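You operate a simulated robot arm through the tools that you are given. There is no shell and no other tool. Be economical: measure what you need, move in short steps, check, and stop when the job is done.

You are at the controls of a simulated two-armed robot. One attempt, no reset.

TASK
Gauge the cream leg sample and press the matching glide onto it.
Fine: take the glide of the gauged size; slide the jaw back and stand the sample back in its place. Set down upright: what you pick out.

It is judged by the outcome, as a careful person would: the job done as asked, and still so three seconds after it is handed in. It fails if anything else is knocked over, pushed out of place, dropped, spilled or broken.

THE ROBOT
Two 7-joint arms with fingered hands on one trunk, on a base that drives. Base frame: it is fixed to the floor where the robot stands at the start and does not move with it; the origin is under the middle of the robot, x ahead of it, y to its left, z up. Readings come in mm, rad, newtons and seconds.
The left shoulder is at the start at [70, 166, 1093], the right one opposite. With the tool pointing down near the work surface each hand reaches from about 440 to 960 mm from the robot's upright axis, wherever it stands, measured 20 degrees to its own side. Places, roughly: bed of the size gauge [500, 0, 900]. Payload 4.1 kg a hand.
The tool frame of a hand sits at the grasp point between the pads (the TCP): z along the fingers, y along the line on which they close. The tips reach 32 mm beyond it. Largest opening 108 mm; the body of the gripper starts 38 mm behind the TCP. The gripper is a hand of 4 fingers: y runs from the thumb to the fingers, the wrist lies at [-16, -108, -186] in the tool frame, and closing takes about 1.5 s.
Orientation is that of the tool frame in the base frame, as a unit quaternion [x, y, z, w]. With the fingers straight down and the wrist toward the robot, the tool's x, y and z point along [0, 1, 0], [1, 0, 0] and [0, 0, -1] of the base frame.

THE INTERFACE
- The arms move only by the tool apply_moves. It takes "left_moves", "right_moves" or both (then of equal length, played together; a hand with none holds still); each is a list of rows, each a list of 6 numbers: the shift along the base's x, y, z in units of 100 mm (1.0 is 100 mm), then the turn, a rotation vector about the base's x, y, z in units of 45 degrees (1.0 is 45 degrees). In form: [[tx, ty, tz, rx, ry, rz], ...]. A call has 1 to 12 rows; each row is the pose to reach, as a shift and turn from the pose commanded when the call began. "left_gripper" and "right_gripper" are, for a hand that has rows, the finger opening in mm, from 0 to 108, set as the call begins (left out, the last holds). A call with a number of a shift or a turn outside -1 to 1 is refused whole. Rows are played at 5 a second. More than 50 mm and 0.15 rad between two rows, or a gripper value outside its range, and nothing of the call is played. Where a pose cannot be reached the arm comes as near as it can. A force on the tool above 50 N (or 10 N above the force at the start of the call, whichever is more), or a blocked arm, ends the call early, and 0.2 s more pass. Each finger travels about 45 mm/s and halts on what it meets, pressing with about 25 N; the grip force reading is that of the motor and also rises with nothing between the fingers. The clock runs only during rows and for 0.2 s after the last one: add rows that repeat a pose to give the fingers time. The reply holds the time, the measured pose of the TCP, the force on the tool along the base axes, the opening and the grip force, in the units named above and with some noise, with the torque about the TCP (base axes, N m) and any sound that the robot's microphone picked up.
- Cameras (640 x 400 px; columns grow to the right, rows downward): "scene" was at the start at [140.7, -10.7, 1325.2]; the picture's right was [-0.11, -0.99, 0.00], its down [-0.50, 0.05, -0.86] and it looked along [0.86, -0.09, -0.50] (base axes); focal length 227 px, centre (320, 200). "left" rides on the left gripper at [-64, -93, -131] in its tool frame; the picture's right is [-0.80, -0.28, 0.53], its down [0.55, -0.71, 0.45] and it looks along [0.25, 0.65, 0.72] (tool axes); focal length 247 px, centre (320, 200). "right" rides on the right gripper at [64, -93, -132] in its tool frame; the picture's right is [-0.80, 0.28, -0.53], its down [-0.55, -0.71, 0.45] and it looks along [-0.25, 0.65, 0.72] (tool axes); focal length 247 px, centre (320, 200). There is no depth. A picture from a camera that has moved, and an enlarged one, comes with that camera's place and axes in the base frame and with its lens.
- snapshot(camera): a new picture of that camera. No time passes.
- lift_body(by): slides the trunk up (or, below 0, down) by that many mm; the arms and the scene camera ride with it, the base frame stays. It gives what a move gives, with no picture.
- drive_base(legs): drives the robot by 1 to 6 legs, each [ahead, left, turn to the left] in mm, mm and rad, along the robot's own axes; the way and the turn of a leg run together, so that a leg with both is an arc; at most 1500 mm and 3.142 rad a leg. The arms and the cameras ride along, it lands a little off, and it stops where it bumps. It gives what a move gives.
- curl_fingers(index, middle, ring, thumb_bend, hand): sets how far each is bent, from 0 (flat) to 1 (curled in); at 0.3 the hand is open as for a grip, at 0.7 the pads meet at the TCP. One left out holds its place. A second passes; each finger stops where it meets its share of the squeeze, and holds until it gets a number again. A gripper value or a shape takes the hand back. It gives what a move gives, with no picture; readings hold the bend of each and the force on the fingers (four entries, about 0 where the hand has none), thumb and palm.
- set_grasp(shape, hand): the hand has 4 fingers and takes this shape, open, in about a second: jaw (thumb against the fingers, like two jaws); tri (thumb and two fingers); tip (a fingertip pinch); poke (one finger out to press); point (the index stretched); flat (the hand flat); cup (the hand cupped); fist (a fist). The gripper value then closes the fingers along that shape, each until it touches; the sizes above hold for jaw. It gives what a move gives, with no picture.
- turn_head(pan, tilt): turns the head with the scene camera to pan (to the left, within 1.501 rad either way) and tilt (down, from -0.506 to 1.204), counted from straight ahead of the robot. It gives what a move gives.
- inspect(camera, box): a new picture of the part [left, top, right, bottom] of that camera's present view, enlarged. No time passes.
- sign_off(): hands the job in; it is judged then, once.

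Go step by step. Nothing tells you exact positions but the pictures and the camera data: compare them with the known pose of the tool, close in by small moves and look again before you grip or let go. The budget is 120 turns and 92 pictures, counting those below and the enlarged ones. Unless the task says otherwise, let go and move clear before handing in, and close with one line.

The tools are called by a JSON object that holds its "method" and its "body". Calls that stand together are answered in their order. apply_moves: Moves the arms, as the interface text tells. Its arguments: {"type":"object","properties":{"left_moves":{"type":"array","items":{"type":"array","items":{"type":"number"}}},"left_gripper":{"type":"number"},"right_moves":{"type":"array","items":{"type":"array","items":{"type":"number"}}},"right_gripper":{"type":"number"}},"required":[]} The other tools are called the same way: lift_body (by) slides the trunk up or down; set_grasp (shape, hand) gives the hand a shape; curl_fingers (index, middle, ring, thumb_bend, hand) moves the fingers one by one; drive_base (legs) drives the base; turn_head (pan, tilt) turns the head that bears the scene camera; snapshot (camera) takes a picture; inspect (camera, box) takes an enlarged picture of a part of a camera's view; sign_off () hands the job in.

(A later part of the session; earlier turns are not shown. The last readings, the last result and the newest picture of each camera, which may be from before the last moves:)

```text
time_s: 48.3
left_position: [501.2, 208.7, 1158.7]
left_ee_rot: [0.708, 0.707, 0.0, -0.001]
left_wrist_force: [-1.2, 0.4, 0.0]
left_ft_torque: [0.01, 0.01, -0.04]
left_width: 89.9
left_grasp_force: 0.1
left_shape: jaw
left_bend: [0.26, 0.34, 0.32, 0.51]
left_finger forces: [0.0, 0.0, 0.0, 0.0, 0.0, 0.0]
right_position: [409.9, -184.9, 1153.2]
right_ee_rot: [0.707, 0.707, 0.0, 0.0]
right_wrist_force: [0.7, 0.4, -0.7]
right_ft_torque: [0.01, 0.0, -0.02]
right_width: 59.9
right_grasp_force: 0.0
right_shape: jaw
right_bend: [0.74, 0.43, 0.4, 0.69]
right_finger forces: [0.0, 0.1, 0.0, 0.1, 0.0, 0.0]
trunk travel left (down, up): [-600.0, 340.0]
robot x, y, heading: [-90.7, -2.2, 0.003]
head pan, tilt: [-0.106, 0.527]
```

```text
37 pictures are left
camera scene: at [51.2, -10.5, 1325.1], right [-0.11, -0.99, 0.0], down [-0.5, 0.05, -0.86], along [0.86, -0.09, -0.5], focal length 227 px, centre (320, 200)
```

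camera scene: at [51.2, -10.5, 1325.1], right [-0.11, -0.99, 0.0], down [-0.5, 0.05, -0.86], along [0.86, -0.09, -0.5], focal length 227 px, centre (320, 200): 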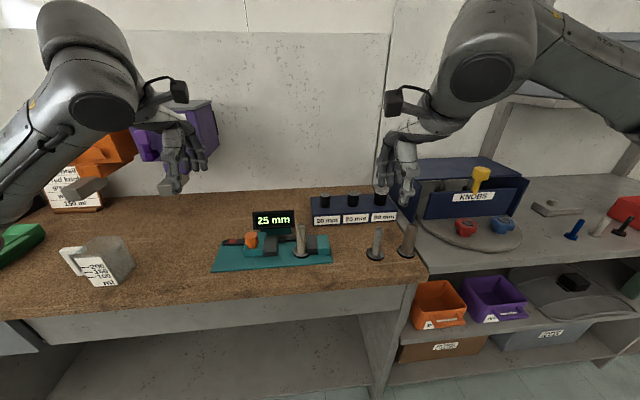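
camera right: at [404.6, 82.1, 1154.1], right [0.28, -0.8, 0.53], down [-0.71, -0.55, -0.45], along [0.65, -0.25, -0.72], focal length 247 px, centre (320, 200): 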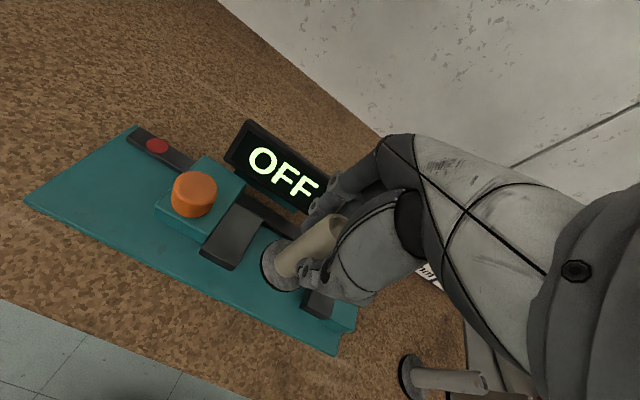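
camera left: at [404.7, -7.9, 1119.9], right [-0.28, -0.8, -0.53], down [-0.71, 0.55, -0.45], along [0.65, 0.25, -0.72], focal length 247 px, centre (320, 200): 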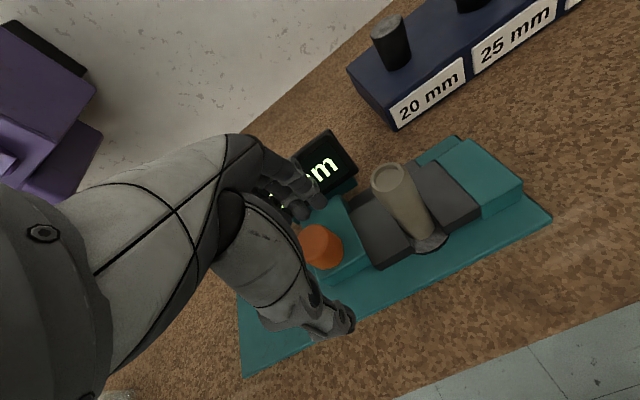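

The jaw is open and the sample stands against the fixed jaw at about (504, -11). I'll bring the right hand above it.

{"method": "apply_moves", "body": {"right_moves": [[0.25, 0.4, 0, 0, 0, 0], [0.5, 0.8, 0, 0, 0, 0], [0.7, 1.0, -0.2, 0, 0, 0]], "right_gripper": 80}}

{"method": "apply_moves", "body": {"right_moves": [[0.1, 0.4, 0, 0, 0, 0], [0.18, 0.74, -0.3, 0, 0, 0], [0.18, 0.74, -0.7, 0, 0, 0], [0.18, 0.74, -0.9, 0, 0, 0], [0.18, 0.74, -0.9, 0, 0, 0]]}}

{"method": "inspect", "body": {"camera": "scene", "box": [230, 180, 390, 280]}}

{"method": "snapshot", "body": {"camera": "right"}}

```text
time_s: 49.1
left_position: [501.9, 207.2, 1158.6]
left_ee_rot: [0.707, 0.707, -0.001, -0.001]
left_wrist_force: [0.8, 0.2, -0.9]
left_ft_torque: [-0.01, 0.02, -0.01]
left_width: 89.9
left_grasp_force: 0.1
left_shape: jaw
left_bend: [0.26, 0.34, 0.32, 0.51]
left_finger forces: [0.1, 0.0, 0.0, 0.0, 0.1, 0.1]
right_position: [480.4, -85.0, 1131.1]
right_ee_rot: [0.707, 0.707, 0.0, -0.001]
right_wrist_force: [0.4, 0.7, 0.0]
right_ft_torque: [0.0, -0.02, 0.02]
right_width: 79.7
right_grasp_force: 0.2
right_shape: jaw
right_bend: [0.26, 0.36, 0.34, 0.58]
right_finger forces: [0.1, 0.0, 0.0, 0.0, 0.0, 0.0]
trunk travel left (down, up): [-600.0, 340.0]
robot x, y, heading: [-87.3, 3.1, 0.003]
head pan, tilt: [-0.106, 0.527]
```

```text
time_s: 50.3
left_position: [500.6, 207.2, 1159.1]
left_ee_rot: [0.708, 0.707, -0.001, 0.0]
left_wrist_force: [0.2, -0.7, -0.1]
left_ft_torque: [-0.02, 0.02, 0.04]
left_width: 89.9
left_grasp_force: 0.1
left_shape: jaw
left_bend: [0.26, 0.34, 0.32, 0.51]
left_finger forces: [0.1, 0.1, 0.0, 0.0, 0.1, 0.0]
right_position: [496.8, -11.3, 1042.3]
right_ee_rot: [0.707, 0.707, 0.0, 0.0]
right_wrist_force: [-0.9, 0.6, -0.3]
right_ft_torque: [-0.03, 0.03, -0.02]
right_width: 79.7
right_grasp_force: 0.0
right_shape: jaw
right_bend: [0.26, 0.36, 0.34, 0.58]
right_finger forces: [0.0, 0.1, 0.0, 0.0, 0.0, 0.0]
trunk travel left (down, up): [-600.0, 340.0]
robot x, y, heading: [-90.6, -2.3, -0.0]
head pan, tilt: [-0.106, 0.527]
```

```text
4.00 times, centred on (310, 230) of scene
camera zoom: at [50.7, -10.8, 1325.2], right [-0.11, -0.99, 0.0], down [-0.5, 0.05, -0.86], along [0.86, -0.09, -0.5], focal length 909 px, centre (360, 80)
```

zoom: 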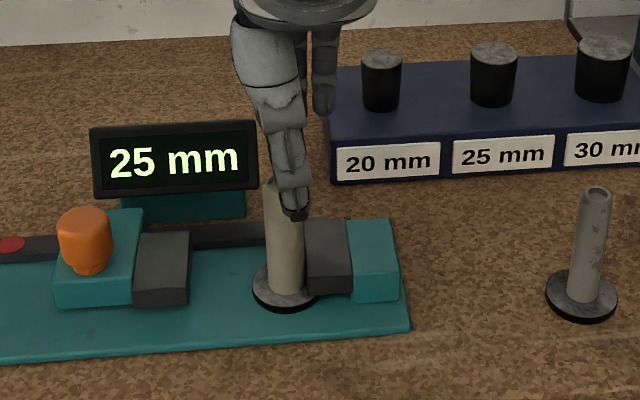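

```text
35 pictures are left
camera right: at [404.9, 54.2, 1173.7], right [0.28, -0.8, 0.53], down [-0.71, -0.55, -0.45], along [0.65, -0.25, -0.72], focal length 247 px, centre (320, 200)
```

right: 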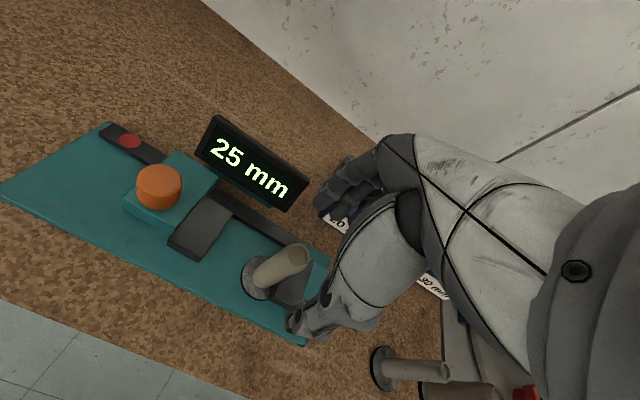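

The sample is at about (501, -9). I'll lower to TCP z 983 and grip.

{"method": "apply_moves", "body": {"right_moves": [[-0.01, -0.02, -0.25, 0, 0, 0], [-0.01, -0.02, -0.5, 0, 0, 0], [-0.01, -0.02, -0.59, 0, 0, 0], [-0.01, -0.02, -0.59, 0, 0, 0]]}}

{"method": "apply_moves", "body": {"right_moves": [[0, 0, 0, 0, 0, 0], [0, 0, 0, 0, 0, 0], [0, 0, 0, 0, 0, 0], [0, 0, 0, 0, 0, 0], [0, 0, 0, 0, 0, 0], [0, 0, 0, 0, 0, 0], [0, 0, 0, 0, 0, 0], [0, 0, 0, 0, 0, 0]], "right_gripper": 5}}

{"method": "inspect", "body": {"camera": "scene", "box": [230, 180, 390, 280]}}

```text
time_s: 51.3
left_position: [501.8, 208.2, 1158.5]
left_ee_rot: [0.708, 0.706, -0.001, 0.0]
left_wrist_force: [0.3, -0.6, -0.1]
left_ft_torque: [0.0, -0.02, -0.04]
left_width: 89.9
left_grasp_force: 0.0
left_shape: jaw
left_bend: [0.26, 0.34, 0.32, 0.51]
left_finger forces: [0.1, 0.0, 0.0, 0.0, 0.1, 0.0]
right_position: [495.9, -13.3, 983.9]
right_ee_rot: [0.707, 0.707, 0.0, 0.0]
right_wrist_force: [-0.3, -0.2, 0.7]
right_ft_torque: [0.01, 0.02, 0.02]
right_width: 79.5
right_grasp_force: 0.0
right_shape: jaw
right_bend: [0.26, 0.36, 0.34, 0.58]
right_finger forces: [0.0, 0.1, 0.1, 0.0, 0.0, 0.0]
trunk travel left (down, up): [-600.0, 340.0]
robot x, y, heading: [-89.0, -2.4, -0.004]
head pan, tilt: [-0.106, 0.527]
```

```text
time_s: 53.1
left_position: [501.4, 207.2, 1158.5]
left_ee_rot: [0.707, 0.707, 0.0, 0.0]
left_wrist_force: [0.5, -0.1, 0.1]
left_ft_torque: [-0.01, 0.01, -0.02]
left_width: 90.1
left_grasp_force: 0.1
left_shape: jaw
left_bend: [0.26, 0.34, 0.32, 0.51]
left_finger forces: [0.1, 0.0, 0.0, 0.1, 0.0, 0.0]
right_position: [495.9, -12.8, 984.3]
right_ee_rot: [0.707, 0.707, 0.0, 0.0]
right_wrist_force: [0.2, -0.4, 0.4]
right_ft_torque: [0.02, -0.02, -0.01]
right_width: 16.2
right_grasp_force: 24.7
right_shape: jaw
right_bend: [0.73, 0.64, 0.68, 0.75]
right_finger forces: [15.1, 5.1, 0.0, 0.1, 21.1, 0.0]
trunk travel left (down, up): [-600.0, 340.0]
robot x, y, heading: [-90.1, 1.2, -0.002]
head pan, tilt: [-0.106, 0.527]
```

```text
4.00 times, centred on (310, 230) of scene
camera zoom: at [50.9, -10.5, 1325.2], right [-0.11, -0.99, 0.0], down [-0.5, 0.05, -0.86], along [0.86, -0.09, -0.5], focal length 909 px, centre (360, 80)
```

zoom: 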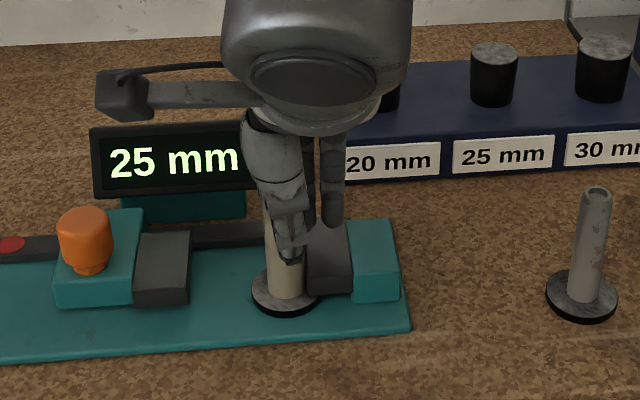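

Gripped. The flange sits under the fixed pad, so I'll raise 3 mm, slide 22 mm in +y clear of the pad, then lift.

{"method": "apply_moves", "body": {"right_moves": [[0, 0, 0.03, 0, 0, 0], [0, 0.07, 0.03, 0, 0, 0], [0, 0.15, 0.03, 0, 0, 0], [0, 0.23, 0.03, 0, 0, 0], [0, 0.23, 0.2, 0, 0, 0], [0, 0.23, 0.45, 0, 0, 0], [0, 0.23, 0.7, 0, 0, 0], [0, 0.23, 0.7, 0, 0, 0]]}}

{"method": "inspect", "body": {"camera": "scene", "box": [230, 180, 390, 280]}}

```text
time_s: 54.9
left_position: [502.5, 207.5, 1158.8]
left_ee_rot: [0.707, 0.707, -0.001, -0.001]
left_wrist_force: [-0.1, 0.1, -0.3]
left_ft_torque: [0.0, 0.02, 0.01]
left_width: 89.9
left_grasp_force: 0.0
left_shape: jaw
left_bend: [0.26, 0.34, 0.32, 0.51]
left_finger forces: [0.1, 0.1, 0.0, 0.0, 0.0, 0.0]
right_position: [497.6, 10.5, 1053.7]
right_ee_rot: [0.707, 0.707, -0.001, 0.0]
right_wrist_force: [-0.5, -0.5, -1.4]
right_ft_torque: [0.04, -0.02, -0.06]
right_width: 15.9
right_grasp_force: 25.0
right_shape: jaw
right_bend: [0.73, 0.64, 0.68, 0.75]
right_finger forces: [15.4, 5.2, 0.0, 0.0, 20.7, 0.1]
trunk travel left (down, up): [-600.0, 340.0]
robot x, y, heading: [-89.5, -0.6, 0.0]
head pan, tilt: [-0.106, 0.527]
```

```text
4.00 times, centred on (310, 230) of scene
camera zoom: at [51.5, -10.6, 1325.1], right [-0.11, -0.99, 0.0], down [-0.5, 0.05, -0.86], along [0.86, -0.09, -0.5], focal length 909 px, centre (360, 80)
```

zoom: 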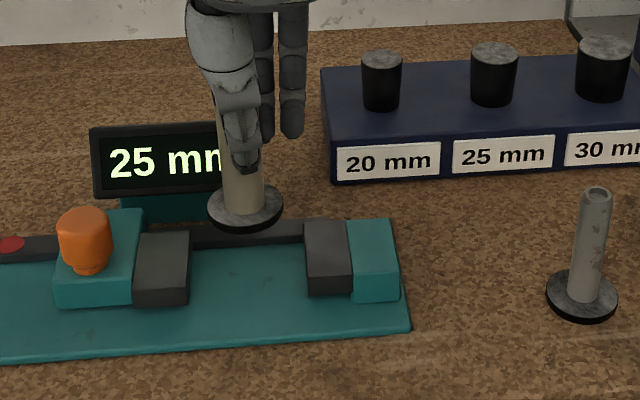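

Sample is clear and upright. I'll carry it back to its original place, TCP target about (473.5, -120.5).

{"method": "apply_moves", "body": {"right_moves": [[-0.05, -0.4, 0, 0, 0, 0], [-0.12, -0.8, 0, 0, 0, 0], [-0.23, -1.0, 0, 0, 0, 0]]}}

{"method": "apply_moves", "body": {"right_moves": [[0, -0.31, -0.1, 0, 0, 0], [0, -0.31, -0.4, 0, 0, 0], [0, -0.31, -0.65, 0, 0, 0], [0, -0.31, -0.72, 0, 0, 0], [0, -0.31, -0.72, 0, 0, 0]]}}

{"method": "inspect", "body": {"camera": "scene", "box": [280, 190, 440, 290]}}

```text
time_s: 55.7
left_position: [500.5, 207.4, 1157.8]
left_ee_rot: [0.707, 0.707, 0.001, 0.0]
left_wrist_force: [0.1, 0.0, -0.7]
left_ft_torque: [0.02, 0.0, 0.01]
left_width: 90.1
left_grasp_force: 0.1
left_shape: jaw
left_bend: [0.26, 0.34, 0.32, 0.51]
left_finger forces: [0.1, 0.0, 0.0, 0.0, 0.1, 0.1]
right_position: [473.5, -91.3, 1053.3]
right_ee_rot: [0.707, 0.707, 0.0, -0.001]
right_wrist_force: [0.0, -0.1, -1.2]
right_ft_torque: [0.0, -0.01, -0.01]
right_width: 15.8
right_grasp_force: 25.0
right_shape: jaw
right_bend: [0.73, 0.64, 0.68, 0.75]
right_finger forces: [15.4, 5.3, 0.0, 0.0, 20.8, 0.0]
trunk travel left (down, up): [-600.0, 340.0]
robot x, y, heading: [-92.6, 0.0, 0.006]
head pan, tilt: [-0.106, 0.527]
```

```text
time_s: 56.9
left_position: [501.7, 207.2, 1159.1]
left_ee_rot: [0.708, 0.706, -0.001, 0.0]
left_wrist_force: [-0.5, 0.0, 0.4]
left_ft_torque: [0.03, 0.02, 0.02]
left_width: 90.0
left_grasp_force: 0.1
left_shape: jaw
left_bend: [0.26, 0.34, 0.32, 0.51]
left_finger forces: [0.1, 0.1, 0.0, 0.0, 0.1, 0.1]
right_position: [473.7, -120.6, 980.8]
right_ee_rot: [0.708, 0.707, -0.001, -0.001]
right_wrist_force: [0.1, 0.1, -1.4]
right_ft_torque: [-0.02, 0.02, 0.0]
right_width: 15.8
right_grasp_force: 25.2
right_shape: jaw
right_bend: [0.73, 0.64, 0.68, 0.75]
right_finger forces: [15.6, 5.2, 0.0, 0.0, 20.8, 0.0]
trunk travel left (down, up): [-600.0, 340.0]
robot x, y, heading: [-88.2, 0.8, 0.004]
head pan, tilt: [-0.106, 0.527]
```

```text
4.00 times, centred on (360, 240) of scene
camera zoom: at [51.3, -10.3, 1325.1], right [-0.11, -0.99, 0.0], down [-0.5, 0.05, -0.86], along [0.86, -0.09, -0.5], focal length 909 px, centre (160, 40)
```

zoom: 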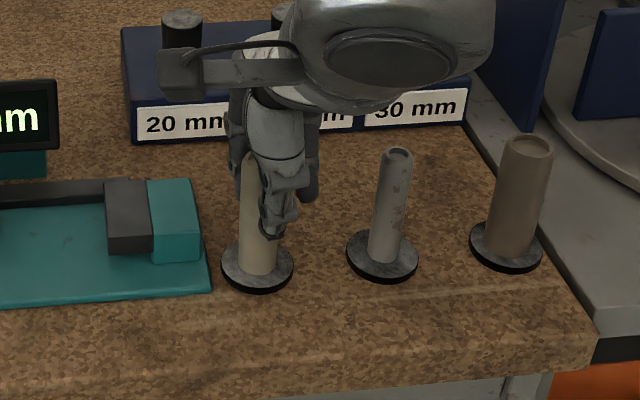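

It's right above its original spot. I'll lower the last few mm and feel for contact.

{"method": "apply_moves", "body": {"right_moves": [[0, 0, -0.02, 0, 0, 0], [0, 0, -0.04, 0, 0, 0], [0, 0, -0.055, 0, 0, 0], [0, 0, -0.055, 0, 0, 0]]}}

```text
time_s: 57.9
left_position: [502.1, 207.4, 1157.8]
left_ee_rot: [0.707, 0.707, -0.001, -0.001]
left_wrist_force: [-0.5, 0.2, 0.6]
left_ft_torque: [0.0, -0.02, 0.03]
left_width: 90.1
left_grasp_force: 0.0
left_shape: jaw
left_bend: [0.26, 0.34, 0.32, 0.51]
left_finger forces: [0.0, 0.0, 0.0, 0.1, 0.0, 0.0]
right_position: [472.9, -121.1, 976.0]
right_ee_rot: [0.707, 0.707, 0.0, 0.0]
right_wrist_force: [0.2, -0.4, -0.7]
right_ft_torque: [0.0, 0.0, -0.03]
right_width: 16.0
right_grasp_force: 25.1
right_shape: jaw
right_bend: [0.73, 0.64, 0.68, 0.75]
right_finger forces: [15.4, 5.5, 0.0, 0.0, 21.0, 0.1]
trunk travel left (down, up): [-600.0, 340.0]
robot x, y, heading: [-91.9, -0.1, 0.002]
head pan, tilt: [-0.106, 0.527]
```

{"method": "apply_moves", "body": {"right_moves": [[0, 0, -0.01, 0, 0, 0], [0, 0, -0.015, 0, 0, 0], [0, 0, -0.015, 0, 0, 0]]}}

```text
time_s: 58.7
left_position: [500.0, 206.0, 1158.3]
left_ee_rot: [0.707, 0.707, 0.0, 0.0]
left_wrist_force: [-0.7, -0.1, -0.1]
left_ft_torque: [0.0, -0.03, -0.01]
left_width: 89.9
left_grasp_force: 0.0
left_shape: jaw
left_bend: [0.26, 0.34, 0.32, 0.51]
left_finger forces: [0.0, 0.1, 0.0, 0.0, 0.0, 0.0]
right_position: [473.3, -120.7, 975.8]
right_ee_rot: [0.707, 0.707, 0.0, 0.001]
right_wrist_force: [-0.8, -2.2, 5.4]
right_ft_torque: [0.0, -0.05, 0.0]
right_width: 16.1
right_grasp_force: 25.1
right_shape: jaw
right_bend: [0.73, 0.64, 0.68, 0.75]
right_finger forces: [15.1, 6.1, 0.1, 0.0, 22.3, 0.0]
trunk travel left (down, up): [-600.0, 340.0]
robot x, y, heading: [-91.1, 1.6, 0.002]
head pan, tilt: [-0.106, 0.527]
```

Contact. I'll release and rise.

{"method": "apply_moves", "body": {"right_moves": [[0, 0, 0, 0, 0, 0], [0, 0, 0, 0, 0, 0], [0, 0, 0, 0, 0, 0], [0, 0, 0, 0, 0, 0], [0, 0, 0, 0, 0, 0], [0, 0, 0, 0, 0, 0], [0, 0, 0.1, 0, 0, 0], [0, 0, 0.4, 0, 0, 0], [0, 0, 0.8, 0, 0, 0], [0, 0, 1.0, 0, 0, 0]], "right_gripper": 80}}

{"method": "inspect", "body": {"camera": "scene", "box": [280, 190, 440, 290]}}

```text
time_s: 60.9
left_position: [501.2, 207.2, 1157.4]
left_ee_rot: [0.707, 0.708, 0.0, 0.0]
left_wrist_force: [-0.4, 0.4, 0.5]
left_ft_torque: [0.04, 0.01, -0.03]
left_width: 89.7
left_grasp_force: 0.1
left_shape: jaw
left_bend: [0.26, 0.34, 0.32, 0.51]
left_finger forces: [0.0, 0.0, 0.0, 0.1, 0.0, 0.0]
right_position: [474.8, -121.4, 1075.0]
right_ee_rot: [0.707, 0.708, 0.0, 0.001]
right_wrist_force: [0.5, 0.2, 0.1]
right_ft_torque: [-0.02, 0.05, -0.03]
right_width: 79.7
right_grasp_force: 0.1
right_shape: jaw
right_bend: [0.26, 0.36, 0.34, 0.58]
right_finger forces: [0.0, 0.0, 0.0, 0.1, 0.0, 0.0]
trunk travel left (down, up): [-600.0, 340.0]
robot x, y, heading: [-88.1, 1.0, 0.003]
head pan, tilt: [-0.106, 0.527]
```

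```text
4.00 times, centred on (360, 240) of scene
camera zoom: at [50.8, -10.5, 1325.1], right [-0.11, -0.99, 0.0], down [-0.5, 0.05, -0.86], along [0.86, -0.09, -0.5], focal length 909 px, centre (160, 40)
```

zoom: 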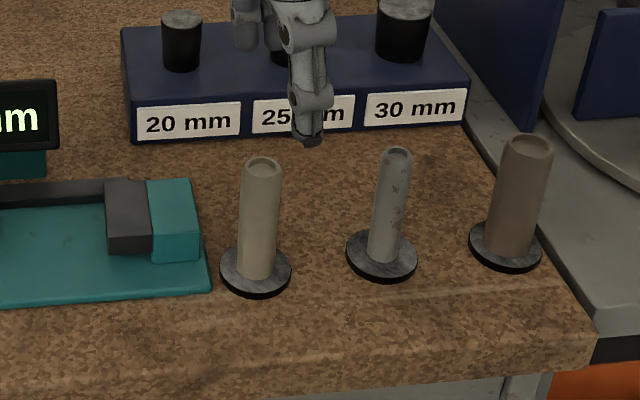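

The sample is exactly back in its place. Next the 25 mm glide: I'll move the right hand over the rack, glide at about (679, -187).

{"method": "apply_moves", "body": {"right_moves": [[0.4, -0.1, 0.1, 0, 0, 0], [0.8, -0.25, 0.1, 0, 0, 0], [1.0, -0.4, 0.1, 0, 0, 0]]}}

{"method": "apply_moves", "body": {"right_moves": [[0.45, -0.15, 0, 0, 0, 0], [0.9, -0.26, 0, 0, 0, 0], [1.0, -0.26, 0, 0, 0, 0], [1.0, -0.26, 0, 0, 0, 0]]}}

{"method": "snapshot", "body": {"camera": "right"}}

{"method": "inspect", "body": {"camera": "scene", "box": [280, 140, 440, 240]}}

```text
time_s: 61.7
left_position: [500.9, 207.3, 1159.3]
left_ee_rot: [0.707, 0.708, 0.0, 0.0]
left_wrist_force: [-1.0, 0.5, -0.3]
left_ft_torque: [0.0, -0.01, -0.01]
left_width: 89.8
left_grasp_force: 0.1
left_shape: jaw
left_bend: [0.26, 0.34, 0.32, 0.51]
left_finger forces: [0.1, 0.0, 0.0, 0.0, 0.0, 0.0]
right_position: [572.8, -161.1, 1083.9]
right_ee_rot: [0.707, 0.708, 0.0, 0.0]
right_wrist_force: [0.8, 0.5, 0.5]
right_ft_torque: [-0.02, 0.02, 0.0]
right_width: 79.7
right_grasp_force: 0.0
right_shape: jaw
right_bend: [0.26, 0.36, 0.34, 0.58]
right_finger forces: [0.1, 0.1, 0.0, 0.0, 0.0, 0.0]
trunk travel left (down, up): [-600.0, 340.0]
robot x, y, heading: [-91.9, 0.3, 0.004]
head pan, tilt: [-0.106, 0.527]
```

```text
time_s: 62.7
left_position: [502.0, 207.4, 1157.3]
left_ee_rot: [0.708, 0.707, -0.001, -0.001]
left_wrist_force: [0.2, 0.3, 0.3]
left_ft_torque: [0.03, -0.01, 0.0]
left_width: 89.7
left_grasp_force: 0.0
left_shape: jaw
left_bend: [0.26, 0.34, 0.32, 0.51]
left_finger forces: [0.0, 0.0, 0.1, 0.1, 0.0, 0.0]
right_position: [673.8, -187.2, 1083.9]
right_ee_rot: [0.708, 0.707, 0.0, -0.001]
right_wrist_force: [-0.7, 0.3, -0.2]
right_ft_torque: [-0.01, -0.04, -0.04]
right_width: 80.1
right_grasp_force: 0.2
right_shape: jaw
right_bend: [0.26, 0.36, 0.34, 0.58]
right_finger forces: [0.0, 0.0, 0.0, 0.0, 0.0, 0.0]
trunk travel left (down, up): [-600.0, 340.0]
robot x, y, heading: [-88.4, 0.9, 0.003]
head pan, tilt: [-0.106, 0.527]
```

```text
30 pictures are left
camera right: at [581.3, -121.9, 1215.7], right [0.28, -0.8, 0.53], down [-0.71, -0.55, -0.45], along [0.65, -0.25, -0.72], focal length 247 px, centre (320, 200)
```

right: 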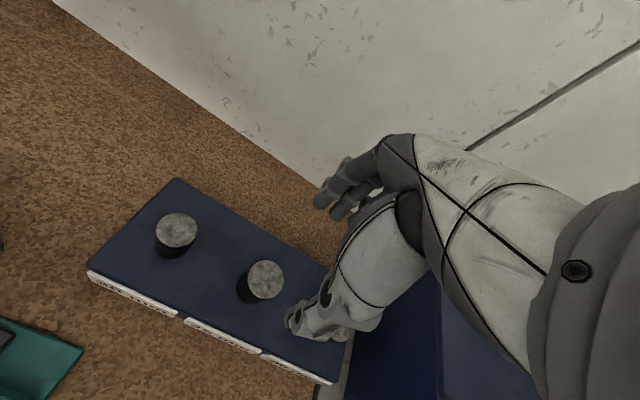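

```text
4.00 times, centred on (360, 190) of scene
camera zoom: at [51.2, -10.7, 1325.1], right [-0.11, -0.99, 0.0], down [-0.5, 0.05, -0.86], along [0.86, -0.09, -0.5], focal length 909 px, centre (160, 240)
```

zoom: 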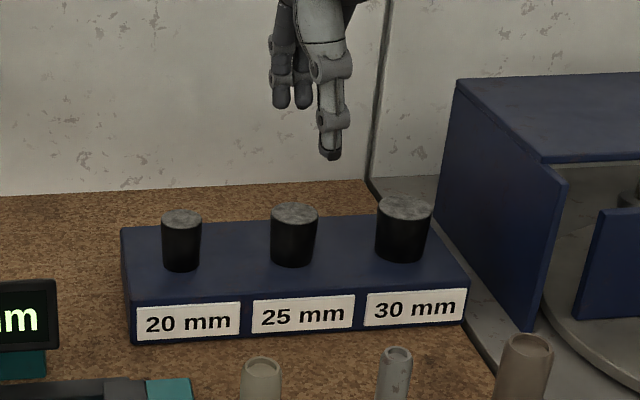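

From both cameras, the 25 mm glide is at about (669, -183.5), with its top at z≈980 and the rack top at about 942. I'll lower over it with the fingertips staying above the rack.

{"method": "apply_moves", "body": {"right_moves": [[-0.07, 0, -0.3, 0, 0, 0], [-0.07, 0, -0.6, 0, 0, 0], [-0.07, 0, -0.9, 0, 0, 0], [-0.07, 0, -0.99, 0, 0, 0], [-0.07, 0, -0.99, 0, 0, 0]]}}

{"method": "snapshot", "body": {"camera": "right"}}

{"method": "inspect", "body": {"camera": "scene", "box": [300, 160, 420, 235]}}

```text
time_s: 63.9
left_position: [502.2, 207.5, 1159.5]
left_ee_rot: [0.707, 0.707, -0.001, -0.001]
left_wrist_force: [-0.3, 0.0, -0.3]
left_ft_torque: [0.0, 0.04, 0.01]
left_width: 89.9
left_grasp_force: 0.0
left_shape: jaw
left_bend: [0.26, 0.34, 0.32, 0.51]
left_finger forces: [0.0, 0.1, 0.1, 0.1, 0.1, 0.1]
right_position: [667.0, -186.3, 985.5]
right_ee_rot: [0.707, 0.707, 0.001, 0.001]
right_wrist_force: [0.1, 0.8, 0.0]
right_ft_torque: [0.0, -0.03, -0.02]
right_width: 80.0
right_grasp_force: 0.1
right_shape: jaw
right_bend: [0.26, 0.36, 0.34, 0.58]
right_finger forces: [0.0, 0.1, 0.0, 0.0, 0.0, 0.0]
trunk travel left (down, up): [-600.0, 340.0]
robot x, y, heading: [-89.9, -1.8, -0.004]
head pan, tilt: [-0.106, 0.527]
```

```text
28 pictures are left
camera right: at [574.1, -120.4, 1116.3], right [0.28, -0.8, 0.53], down [-0.71, -0.55, -0.45], along [0.65, -0.25, -0.72], focal length 247 px, centre (320, 200)
```

right: 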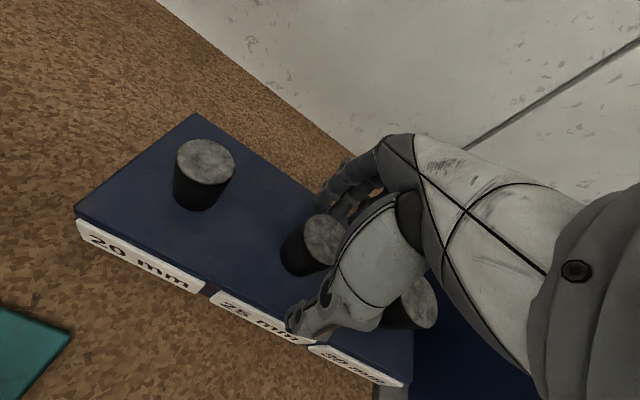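

```text
5.33 times, centred on (360, 198) of scene
camera zoom: at [50.9, -10.5, 1325.1], right [-0.11, -0.99, 0.0], down [-0.5, 0.05, -0.86], along [0.86, -0.09, -0.5], focal length 1212 px, centre (107, 213)
```

zoom: 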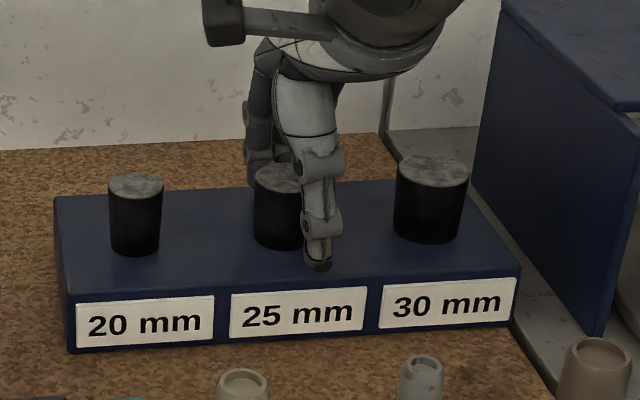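

The hand is about 8 mm too far in -y. I'll shift over, lower 2 mm and close.

{"method": "apply_moves", "body": {"right_moves": [[0, 0.07, 0, 0, 0, 0], [0, 0.07, -0.02, 0, 0, 0], [0, 0.07, -0.02, 0, 0, 0]]}}

{"method": "apply_moves", "body": {"right_moves": [[0, 0, 0, 0, 0, 0], [0, 0, 0, 0, 0, 0], [0, 0, 0, 0, 0, 0], [0, 0, 0, 0, 0, 0], [0, 0, 0, 0, 0, 0], [0, 0, 0, 0, 0, 0], [0, 0, 0, 0, 0, 0], [0, 0, 0, 0, 0, 0]], "right_gripper": 0}}

{"method": "inspect", "body": {"camera": "scene", "box": [300, 160, 420, 235]}}

{"method": "inspect", "body": {"camera": "right", "box": [240, 150, 440, 350]}}

```text
time_s: 64.7
left_position: [501.6, 207.4, 1157.8]
left_ee_rot: [0.707, 0.707, -0.001, -0.001]
left_wrist_force: [-0.2, 0.0, 1.2]
left_ft_torque: [-0.02, -0.03, 0.01]
left_width: 90.1
left_grasp_force: 0.0
left_shape: jaw
left_bend: [0.26, 0.34, 0.32, 0.51]
left_finger forces: [0.1, 0.0, 0.1, 0.0, 0.0, 0.1]
right_position: [666.8, -179.3, 984.3]
right_ee_rot: [0.707, 0.707, 0.0, 0.0]
right_wrist_force: [0.1, -0.9, -0.2]
right_ft_torque: [0.03, -0.01, -0.02]
right_width: 80.1
right_grasp_force: 0.1
right_shape: jaw
right_bend: [0.26, 0.36, 0.34, 0.58]
right_finger forces: [0.0, 0.1, 0.0, 0.1, 0.0, 0.0]
trunk travel left (down, up): [-600.0, 340.0]
robot x, y, heading: [-88.5, -1.3, 0.003]
head pan, tilt: [-0.106, 0.527]
```

```text
time_s: 66.5
left_position: [501.8, 207.8, 1158.6]
left_ee_rot: [0.707, 0.707, 0.0, -0.001]
left_wrist_force: [0.0, -0.1, -0.7]
left_ft_torque: [0.02, 0.04, 0.0]
left_width: 89.9
left_grasp_force: 0.1
left_shape: jaw
left_bend: [0.26, 0.34, 0.32, 0.51]
left_finger forces: [0.1, 0.1, 0.0, 0.0, 0.0, 0.1]
right_position: [666.2, -179.5, 983.4]
right_ee_rot: [0.707, 0.707, 0.0, 0.0]
right_wrist_force: [0.8, -0.3, 0.5]
right_ft_torque: [-0.01, -0.01, 0.0]
right_width: 31.8
right_grasp_force: 24.8
right_shape: jaw
right_bend: [0.74, 0.53, 0.59, 0.75]
right_finger forces: [13.3, 7.8, 0.1, 0.0, 20.4, 0.0]
trunk travel left (down, up): [-600.0, 340.0]
robot x, y, heading: [-90.4, 2.9, -0.001]
head pan, tilt: [-0.106, 0.527]
```

```text
5.33 times, centred on (360, 198) of scene
camera zoom: at [51.0, -10.6, 1325.1], right [-0.11, -0.99, 0.0], down [-0.5, 0.05, -0.86], along [0.86, -0.09, -0.5], focal length 1212 px, centre (107, 213)
```

zoom: 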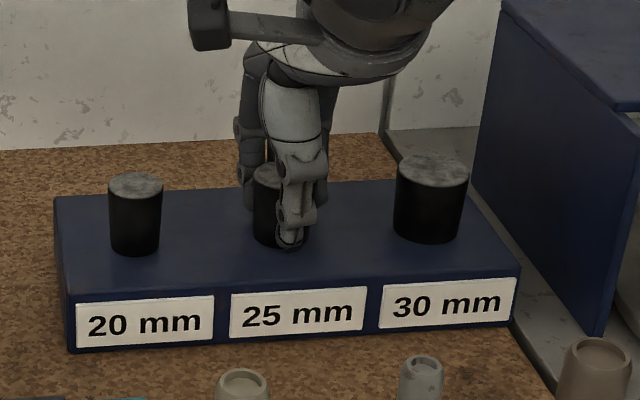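

```text
2.00 times, centred on (340, 250) of right
camera zoom: at [574.1, -114.1, 1114.5], right [0.28, -0.8, 0.53], down [-0.71, -0.55, -0.45], along [0.65, -0.25, -0.72], focal length 494 px, centre (280, 100)
```

zoom: 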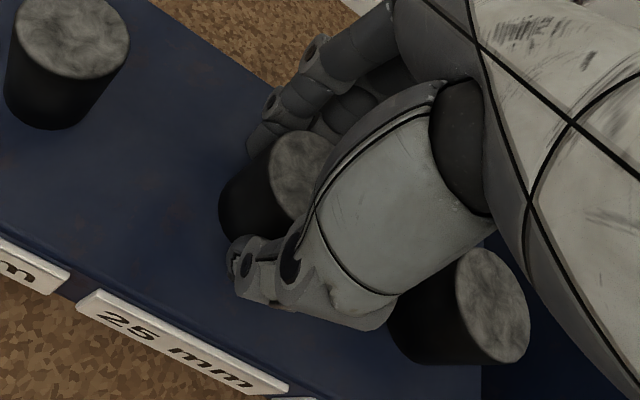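

The glide is gripped with a balanced force. I'll lift straight up and inspect.

{"method": "apply_moves", "body": {"right_moves": [[0, 0, 0.15, 0, 0, 0], [0, 0, 0.4, 0, 0, 0], [0, 0, 0.7, 0, 0, 0], [0, 0, 0.7, 0, 0, 0]]}}

{"method": "inspect", "body": {"camera": "scene", "box": [300, 140, 420, 215]}}

{"method": "inspect", "body": {"camera": "right", "box": [240, 150, 440, 350]}}

```text
time_s: 67.5
left_position: [502.5, 206.9, 1157.8]
left_ee_rot: [0.708, 0.707, -0.001, 0.0]
left_wrist_force: [-0.4, 0.2, -0.2]
left_ft_torque: [0.01, 0.01, 0.01]
left_width: 90.0
left_grasp_force: 0.0
left_shape: jaw
left_bend: [0.26, 0.34, 0.32, 0.51]
left_finger forces: [0.0, 0.0, 0.1, 0.1, 0.0, 0.0]
right_position: [668.5, -181.3, 1053.0]
right_ee_rot: [0.707, 0.707, -0.001, 0.0]
right_wrist_force: [0.0, -0.4, -0.2]
right_ft_torque: [-0.02, 0.01, -0.04]
right_width: 31.8
right_grasp_force: 24.7
right_shape: jaw
right_bend: [0.74, 0.53, 0.59, 0.75]
right_finger forces: [13.4, 7.7, 0.0, 0.1, 20.4, 0.0]
trunk travel left (down, up): [-600.0, 340.0]
robot x, y, heading: [-91.4, -1.9, 0.002]
head pan, tilt: [-0.106, 0.527]
```

```text
5.33 times, centred on (360, 178) of scene
camera zoom: at [51.5, -10.9, 1325.1], right [-0.11, -0.99, 0.0], down [-0.5, 0.05, -0.86], along [0.86, -0.09, -0.5], focal length 1212 px, centre (107, 320)
```

zoom: 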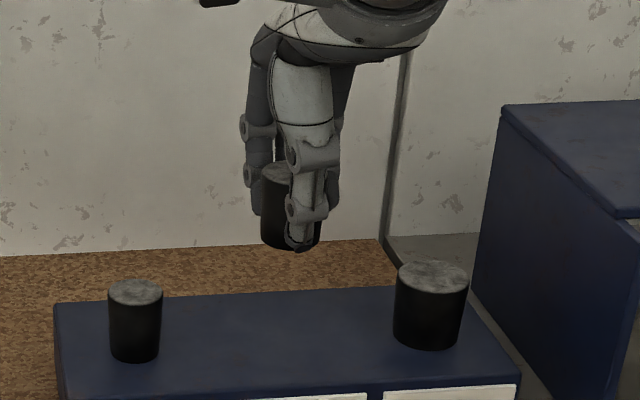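

```text
2.00 times, centred on (340, 250) of right
camera zoom: at [574.9, -114.5, 1184.2], right [0.28, -0.8, 0.53], down [-0.71, -0.55, -0.45], along [0.65, -0.25, -0.72], focal length 494 px, centre (280, 100)
```

zoom: 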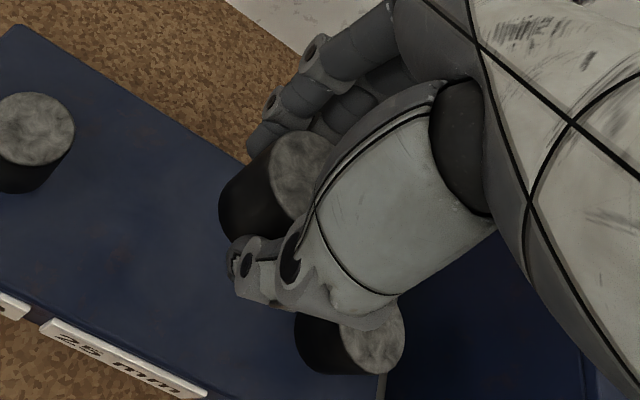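

The glide is held upright, centred about (+4.5, -2) from the TCP. I'll carry it above the cream sample, which is at (481, -119) with its top at 982.

{"method": "apply_moves", "body": {"right_moves": [[-0.4, 0.1, 0.1, 0, 0, 0], [-0.8, 0.25, 0.1, 0, 0, 0], [-1.0, 0.4, 0.1, 0, 0, 0]]}}

{"method": "apply_moves", "body": {"right_moves": [[-0.45, 0.15, 0, 0, 0, 0], [-0.9, 0.23, 0, 0, 0, 0], [-0.91, 0.23, -0.15, 0, 0, 0], [-0.91, 0.23, -0.15, 0, 0, 0]]}}

{"method": "inspect", "body": {"camera": "scene", "box": [290, 170, 410, 270]}}

{"method": "inspect", "body": {"camera": "right", "box": [220, 170, 420, 370]}}

```text
time_s: 68.3
left_position: [501.8, 207.4, 1158.4]
left_ee_rot: [0.708, 0.707, -0.001, 0.0]
left_wrist_force: [-0.1, -0.2, -0.4]
left_ft_torque: [0.02, -0.02, 0.01]
left_width: 89.8
left_grasp_force: 0.0
left_shape: jaw
left_bend: [0.26, 0.34, 0.32, 0.51]
left_finger forces: [0.0, 0.1, 0.0, 0.1, 0.0, 0.0]
right_position: [567.2, -140.3, 1062.9]
right_ee_rot: [0.707, 0.707, -0.001, 0.001]
right_wrist_force: [-0.1, 0.4, -0.6]
right_ft_torque: [-0.02, 0.0, -0.02]
right_width: 31.7
right_grasp_force: 25.3
right_shape: jaw
right_bend: [0.74, 0.53, 0.59, 0.75]
right_finger forces: [13.3, 7.8, 0.1, 0.0, 20.5, 0.0]
trunk travel left (down, up): [-600.0, 340.0]
robot x, y, heading: [-93.4, -0.7, 0.001]
head pan, tilt: [-0.106, 0.527]
```

```text
time_s: 69.3
left_position: [500.5, 208.3, 1158.8]
left_ee_rot: [0.708, 0.707, 0.0, 0.0]
left_wrist_force: [-0.3, 0.2, 0.1]
left_ft_torque: [0.04, 0.03, -0.01]
left_width: 90.1
left_grasp_force: 0.1
left_shape: jaw
left_bend: [0.26, 0.34, 0.32, 0.51]
left_finger forces: [0.0, 0.0, 0.0, 0.0, 0.0, 0.0]
right_position: [473.9, -118.0, 1048.9]
right_ee_rot: [0.707, 0.707, 0.001, 0.0]
right_wrist_force: [0.1, 0.1, -0.2]
right_ft_torque: [0.0, 0.03, -0.02]
right_width: 31.8
right_grasp_force: 24.6
right_shape: jaw
right_bend: [0.74, 0.53, 0.59, 0.75]
right_finger forces: [13.2, 7.9, 0.0, 0.0, 20.5, 0.0]
trunk travel left (down, up): [-600.0, 340.0]
robot x, y, heading: [-90.6, 3.2, -0.002]
head pan, tilt: [-0.106, 0.527]
```

```text
4.00 times, centred on (350, 220) of scene
camera zoom: at [50.2, -10.3, 1325.3], right [-0.11, -0.99, 0.0], down [-0.5, 0.05, -0.86], along [0.86, -0.09, -0.5], focal length 909 px, centre (200, 120)
```

zoom: 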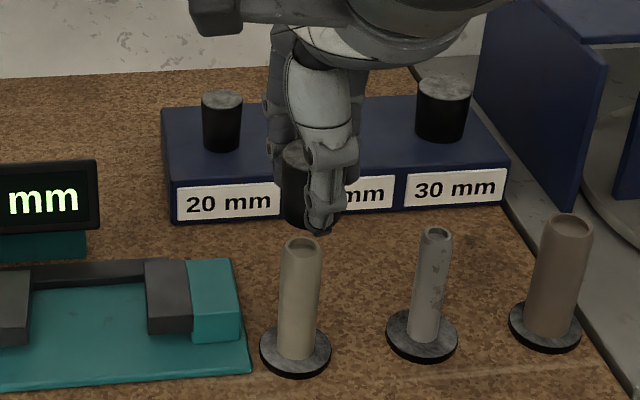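

```text
2.00 times, centred on (320, 270) of right
camera zoom: at [381.8, -52.3, 1180.5], right [0.28, -0.8, 0.53], down [-0.71, -0.55, -0.45], along [0.65, -0.25, -0.72], focal length 494 px, centre (320, 60)
```

zoom: 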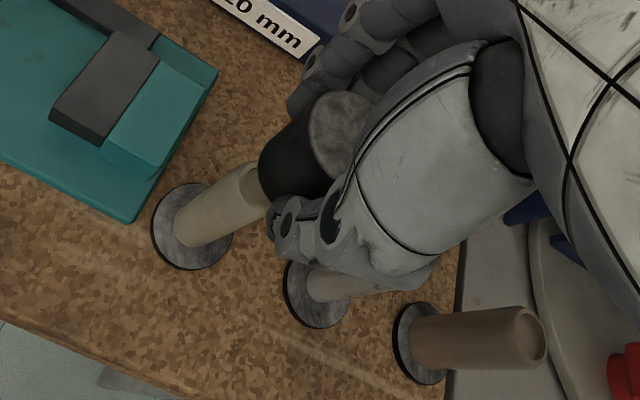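

I need finer alignment, so I'll zoom in on the glide and sample from both cameras.

{"method": "inspect", "body": {"camera": "scene", "box": [335, 190, 395, 240]}}

{"method": "inspect", "body": {"camera": "right", "box": [280, 205, 370, 275]}}

```text
8.00 times, centred on (365, 215) of scene
camera zoom: at [50.2, -10.3, 1325.3], right [-0.11, -0.99, 0.0], down [-0.5, 0.05, -0.86], along [0.86, -0.09, -0.5], focal length 1818 px, centre (-40, 80)
```

zoom: 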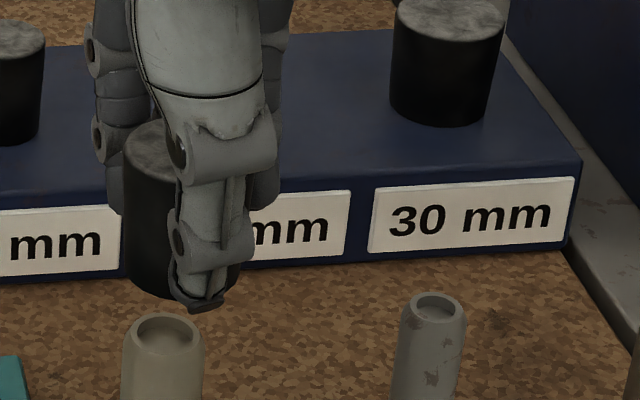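

```text
5.71 times, centred on (325, 240) of right
camera zoom: at [381.8, -52.3, 1180.5], right [0.28, -0.8, 0.53], down [-0.71, -0.55, -0.45], along [0.65, -0.25, -0.72], focal length 1411 px, centre (291, -29)
```

zoom: 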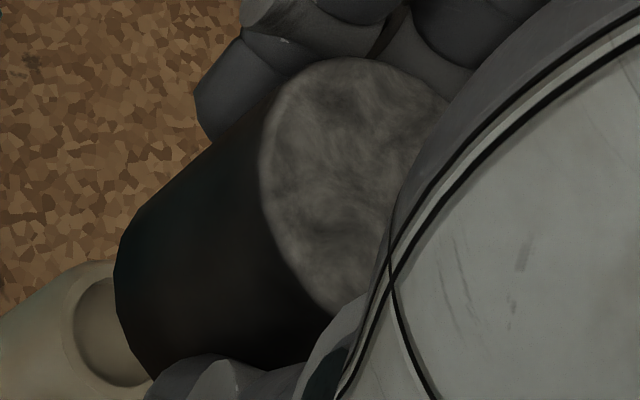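

Both views agree that the glide is about 3.5 mm too far in -y and about 1 mm in +x. I'll correct and come down to just above the leg's top.

{"method": "apply_moves", "body": {"right_moves": [[-0.01, 0.035, 0, 0, 0, 0], [-0.01, 0.035, -0.1, 0, 0, 0], [-0.01, 0.035, -0.2, 0, 0, 0], [-0.01, 0.035, -0.2, 0, 0, 0]]}}

{"method": "inspect", "body": {"camera": "scene", "box": [335, 195, 395, 245]}}

{"method": "inspect", "body": {"camera": "right", "box": [270, 205, 360, 275]}}

```text
time_s: 70.3
left_position: [501.0, 206.6, 1157.7]
left_ee_rot: [0.707, 0.707, -0.001, 0.001]
left_wrist_force: [0.6, 0.0, 0.2]
left_ft_torque: [0.01, -0.01, 0.01]
left_width: 90.0
left_grasp_force: 0.0
left_shape: jaw
left_bend: [0.26, 0.34, 0.32, 0.51]
left_finger forces: [0.0, 0.0, 0.0, 0.0, 0.1, 0.0]
right_position: [475.2, -115.8, 1027.5]
right_ee_rot: [0.707, 0.707, -0.001, 0.001]
right_wrist_force: [0.6, 0.0, -0.2]
right_ft_torque: [-0.02, 0.0, -0.01]
right_width: 31.9
right_grasp_force: 24.9
right_shape: jaw
right_bend: [0.74, 0.53, 0.59, 0.75]
right_finger forces: [13.3, 7.8, 0.0, 0.0, 20.4, 0.1]
trunk travel left (down, up): [-600.0, 340.0]
robot x, y, heading: [-87.8, -1.2, 0.002]
head pan, tilt: [-0.106, 0.527]
```

```text
8.00 times, centred on (365, 220) of scene
camera zoom: at [50.7, -10.4, 1325.2], right [-0.11, -0.99, 0.0], down [-0.5, 0.05, -0.86], along [0.86, -0.09, -0.5], focal length 1818 px, centre (-40, 40)
```

zoom: 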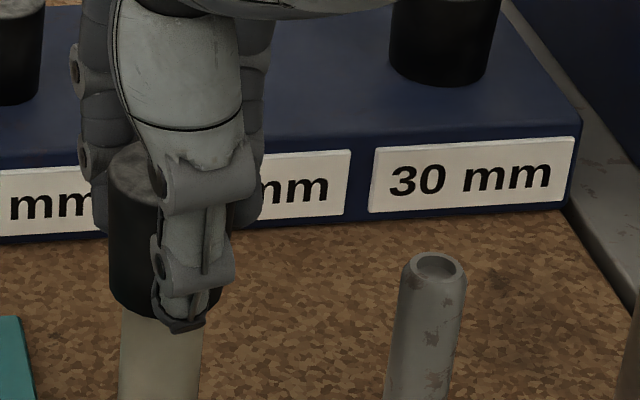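

```text
5.71 times, centred on (315, 240) of right
camera zoom: at [381.8, -48.7, 1159.4], right [0.28, -0.8, 0.53], down [-0.71, -0.55, -0.45], along [0.65, -0.25, -0.72], focal length 1411 px, centre (349, -29)
```

zoom: 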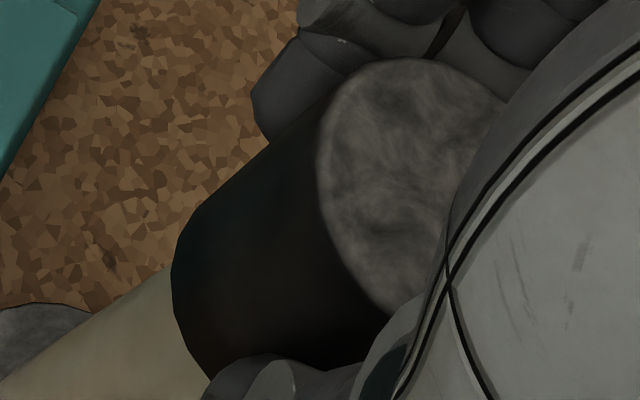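

Nearly aligned, with about 2 mm more needed in +y. I'll shift and descend in small steps, feeling for contact.

{"method": "apply_moves", "body": {"right_moves": [[0.005, 0.018, 0, 0, 0, 0], [0.005, 0.018, -0.02, 0, 0, 0], [0.005, 0.018, -0.04, 0, 0, 0], [0.005, 0.018, -0.06, 0, 0, 0], [0.005, 0.018, -0.08, 0, 0, 0]]}}

{"method": "inspect", "body": {"camera": "scene", "box": [335, 195, 395, 245]}}

```text
time_s: 71.5
left_position: [501.9, 207.4, 1159.5]
left_ee_rot: [0.707, 0.707, 0.0, 0.0]
left_wrist_force: [-0.4, -0.6, 0.0]
left_ft_torque: [0.0, 0.03, -0.07]
left_width: 89.8
left_grasp_force: 0.1
left_shape: jaw
left_bend: [0.26, 0.34, 0.32, 0.51]
left_finger forces: [0.0, 0.0, 0.1, 0.0, 0.0, 0.1]
right_position: [474.2, -112.3, 1020.2]
right_ee_rot: [0.707, 0.707, 0.0, -0.001]
right_wrist_force: [0.9, 0.5, 0.4]
right_ft_torque: [-0.01, 0.01, -0.01]
right_width: 31.8
right_grasp_force: 24.6
right_shape: jaw
right_bend: [0.74, 0.53, 0.59, 0.75]
right_finger forces: [13.2, 8.0, 0.1, 0.0, 20.4, 0.1]
trunk travel left (down, up): [-600.0, 340.0]
robot x, y, heading: [-85.9, -1.6, 0.003]
head pan, tilt: [-0.106, 0.527]
```

```text
8.00 times, centred on (365, 220) of scene
camera zoom: at [51.0, -10.6, 1325.1], right [-0.11, -0.99, 0.0], down [-0.5, 0.05, -0.86], along [0.86, -0.09, -0.5], focal length 1818 px, centre (-40, 40)
```

zoom: 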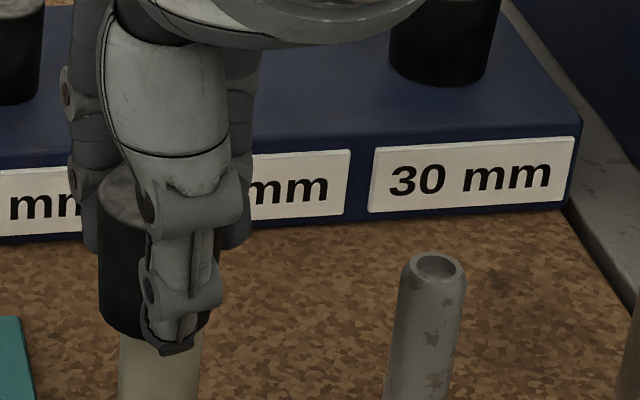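

{"method": "apply_moves", "body": {"right_moves": [[0, -0.015, 0, 0, 0, 0], [0, -0.015, 0, 0, 0, 0]]}}

{"method": "inspect", "body": {"camera": "right", "box": [230, 205, 340, 285]}}

{"method": "inspect", "body": {"camera": "scene", "box": [335, 205, 395, 255]}}

```text
time_s: 72.1
left_position: [502.3, 207.0, 1158.2]
left_ee_rot: [0.707, 0.707, 0.0, 0.0]
left_wrist_force: [-0.3, 0.1, 0.7]
left_ft_torque: [-0.03, 0.0, -0.01]
left_width: 89.9
left_grasp_force: 0.0
left_shape: jaw
left_bend: [0.26, 0.34, 0.32, 0.51]
left_finger forces: [0.0, 0.1, 0.0, 0.0, 0.1, 0.1]
right_position: [474.7, -111.9, 1019.3]
right_ee_rot: [0.707, 0.707, 0.0, 0.0]
right_wrist_force: [-0.1, -0.5, 0.1]
right_ft_torque: [0.01, -0.01, -0.01]
right_width: 31.6
right_grasp_force: 25.1
right_shape: jaw
right_bend: [0.74, 0.53, 0.59, 0.75]
right_finger forces: [13.3, 7.9, 0.1, 0.0, 20.5, 0.0]
trunk travel left (down, up): [-600.0, 340.0]
robot x, y, heading: [-89.1, 1.2, 0.0]
head pan, tilt: [-0.106, 0.527]
```

```text
5.00 times, centred on (285, 245) of right
camera zoom: at [382.1, -47.5, 1151.3], right [0.28, -0.8, 0.53], down [-0.71, -0.55, -0.45], along [0.65, -0.25, -0.72], focal length 1235 px, centre (495, -25)
```

zoom: 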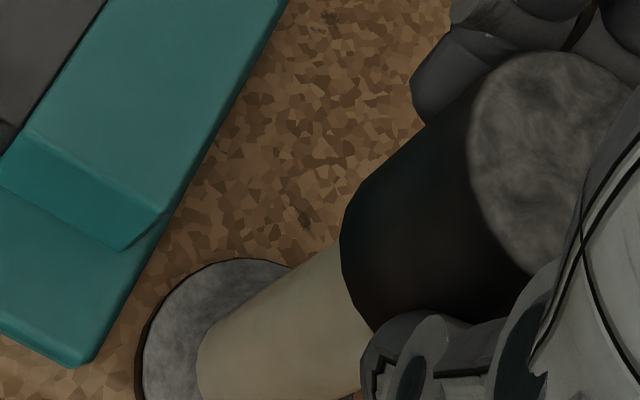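

```text
8.00 times, centred on (365, 230) of scene
camera zoom: at [51.0, -10.5, 1325.1], right [-0.11, -0.99, 0.0], down [-0.5, 0.05, -0.86], along [0.86, -0.09, -0.5], focal length 1818 px, centre (-40, -40)
```

zoom: 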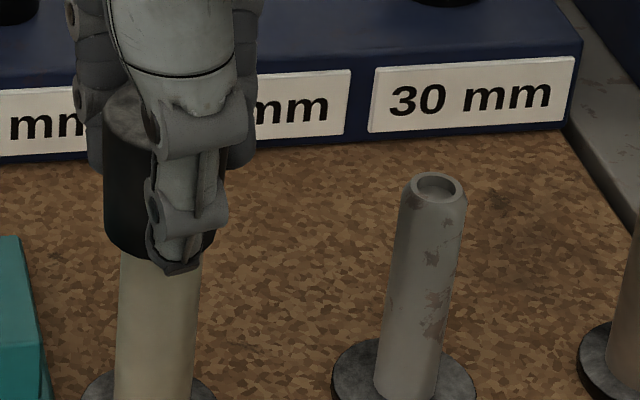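

Both views now show the glide centred on the leg. I'll descend in small steps.

{"method": "apply_moves", "body": {"right_moves": [[0, 0, -0.02, 0, 0, 0], [0, 0, -0.04, 0, 0, 0], [0, 0, -0.06, 0, 0, 0], [0, 0, -0.06, 0, 0, 0]]}}

{"method": "inspect", "body": {"camera": "scene", "box": [335, 205, 395, 255]}}

```text
time_s: 73.1
left_position: [501.9, 206.7, 1157.7]
left_ee_rot: [0.707, 0.707, -0.001, 0.0]
left_wrist_force: [-0.3, -0.2, 1.2]
left_ft_torque: [0.0, -0.04, -0.01]
left_width: 89.9
left_grasp_force: 0.1
left_shape: jaw
left_bend: [0.26, 0.34, 0.32, 0.51]
left_finger forces: [0.0, 0.0, 0.0, 0.0, 0.0, 0.0]
right_position: [474.9, -114.0, 1014.3]
right_ee_rot: [0.708, 0.706, 0.0, 0.0]
right_wrist_force: [0.3, 0.8, -0.2]
right_ft_torque: [-0.03, -0.02, -0.04]
right_width: 31.7
right_grasp_force: 25.6
right_shape: jaw
right_bend: [0.74, 0.53, 0.59, 0.75]
right_finger forces: [13.3, 8.0, 0.0, 0.0, 20.4, 0.0]
trunk travel left (down, up): [-600.0, 340.0]
robot x, y, heading: [-93.4, 0.0, -0.0]
head pan, tilt: [-0.106, 0.527]
```

```text
8.00 times, centred on (365, 230) of scene
camera zoom: at [51.0, -10.6, 1325.1], right [-0.11, -0.99, 0.0], down [-0.5, 0.05, -0.86], along [0.86, -0.09, -0.5], focal length 1818 px, centre (-40, -40)
```

zoom: 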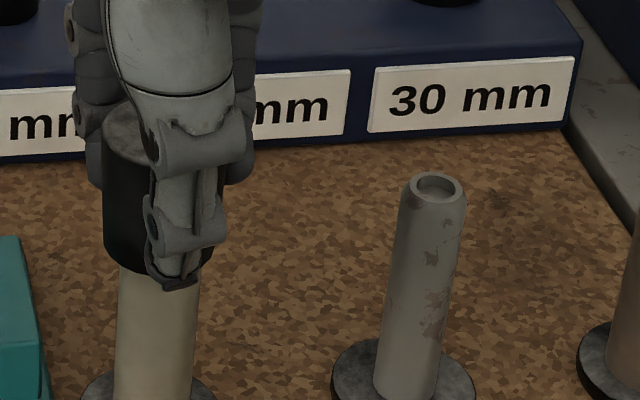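

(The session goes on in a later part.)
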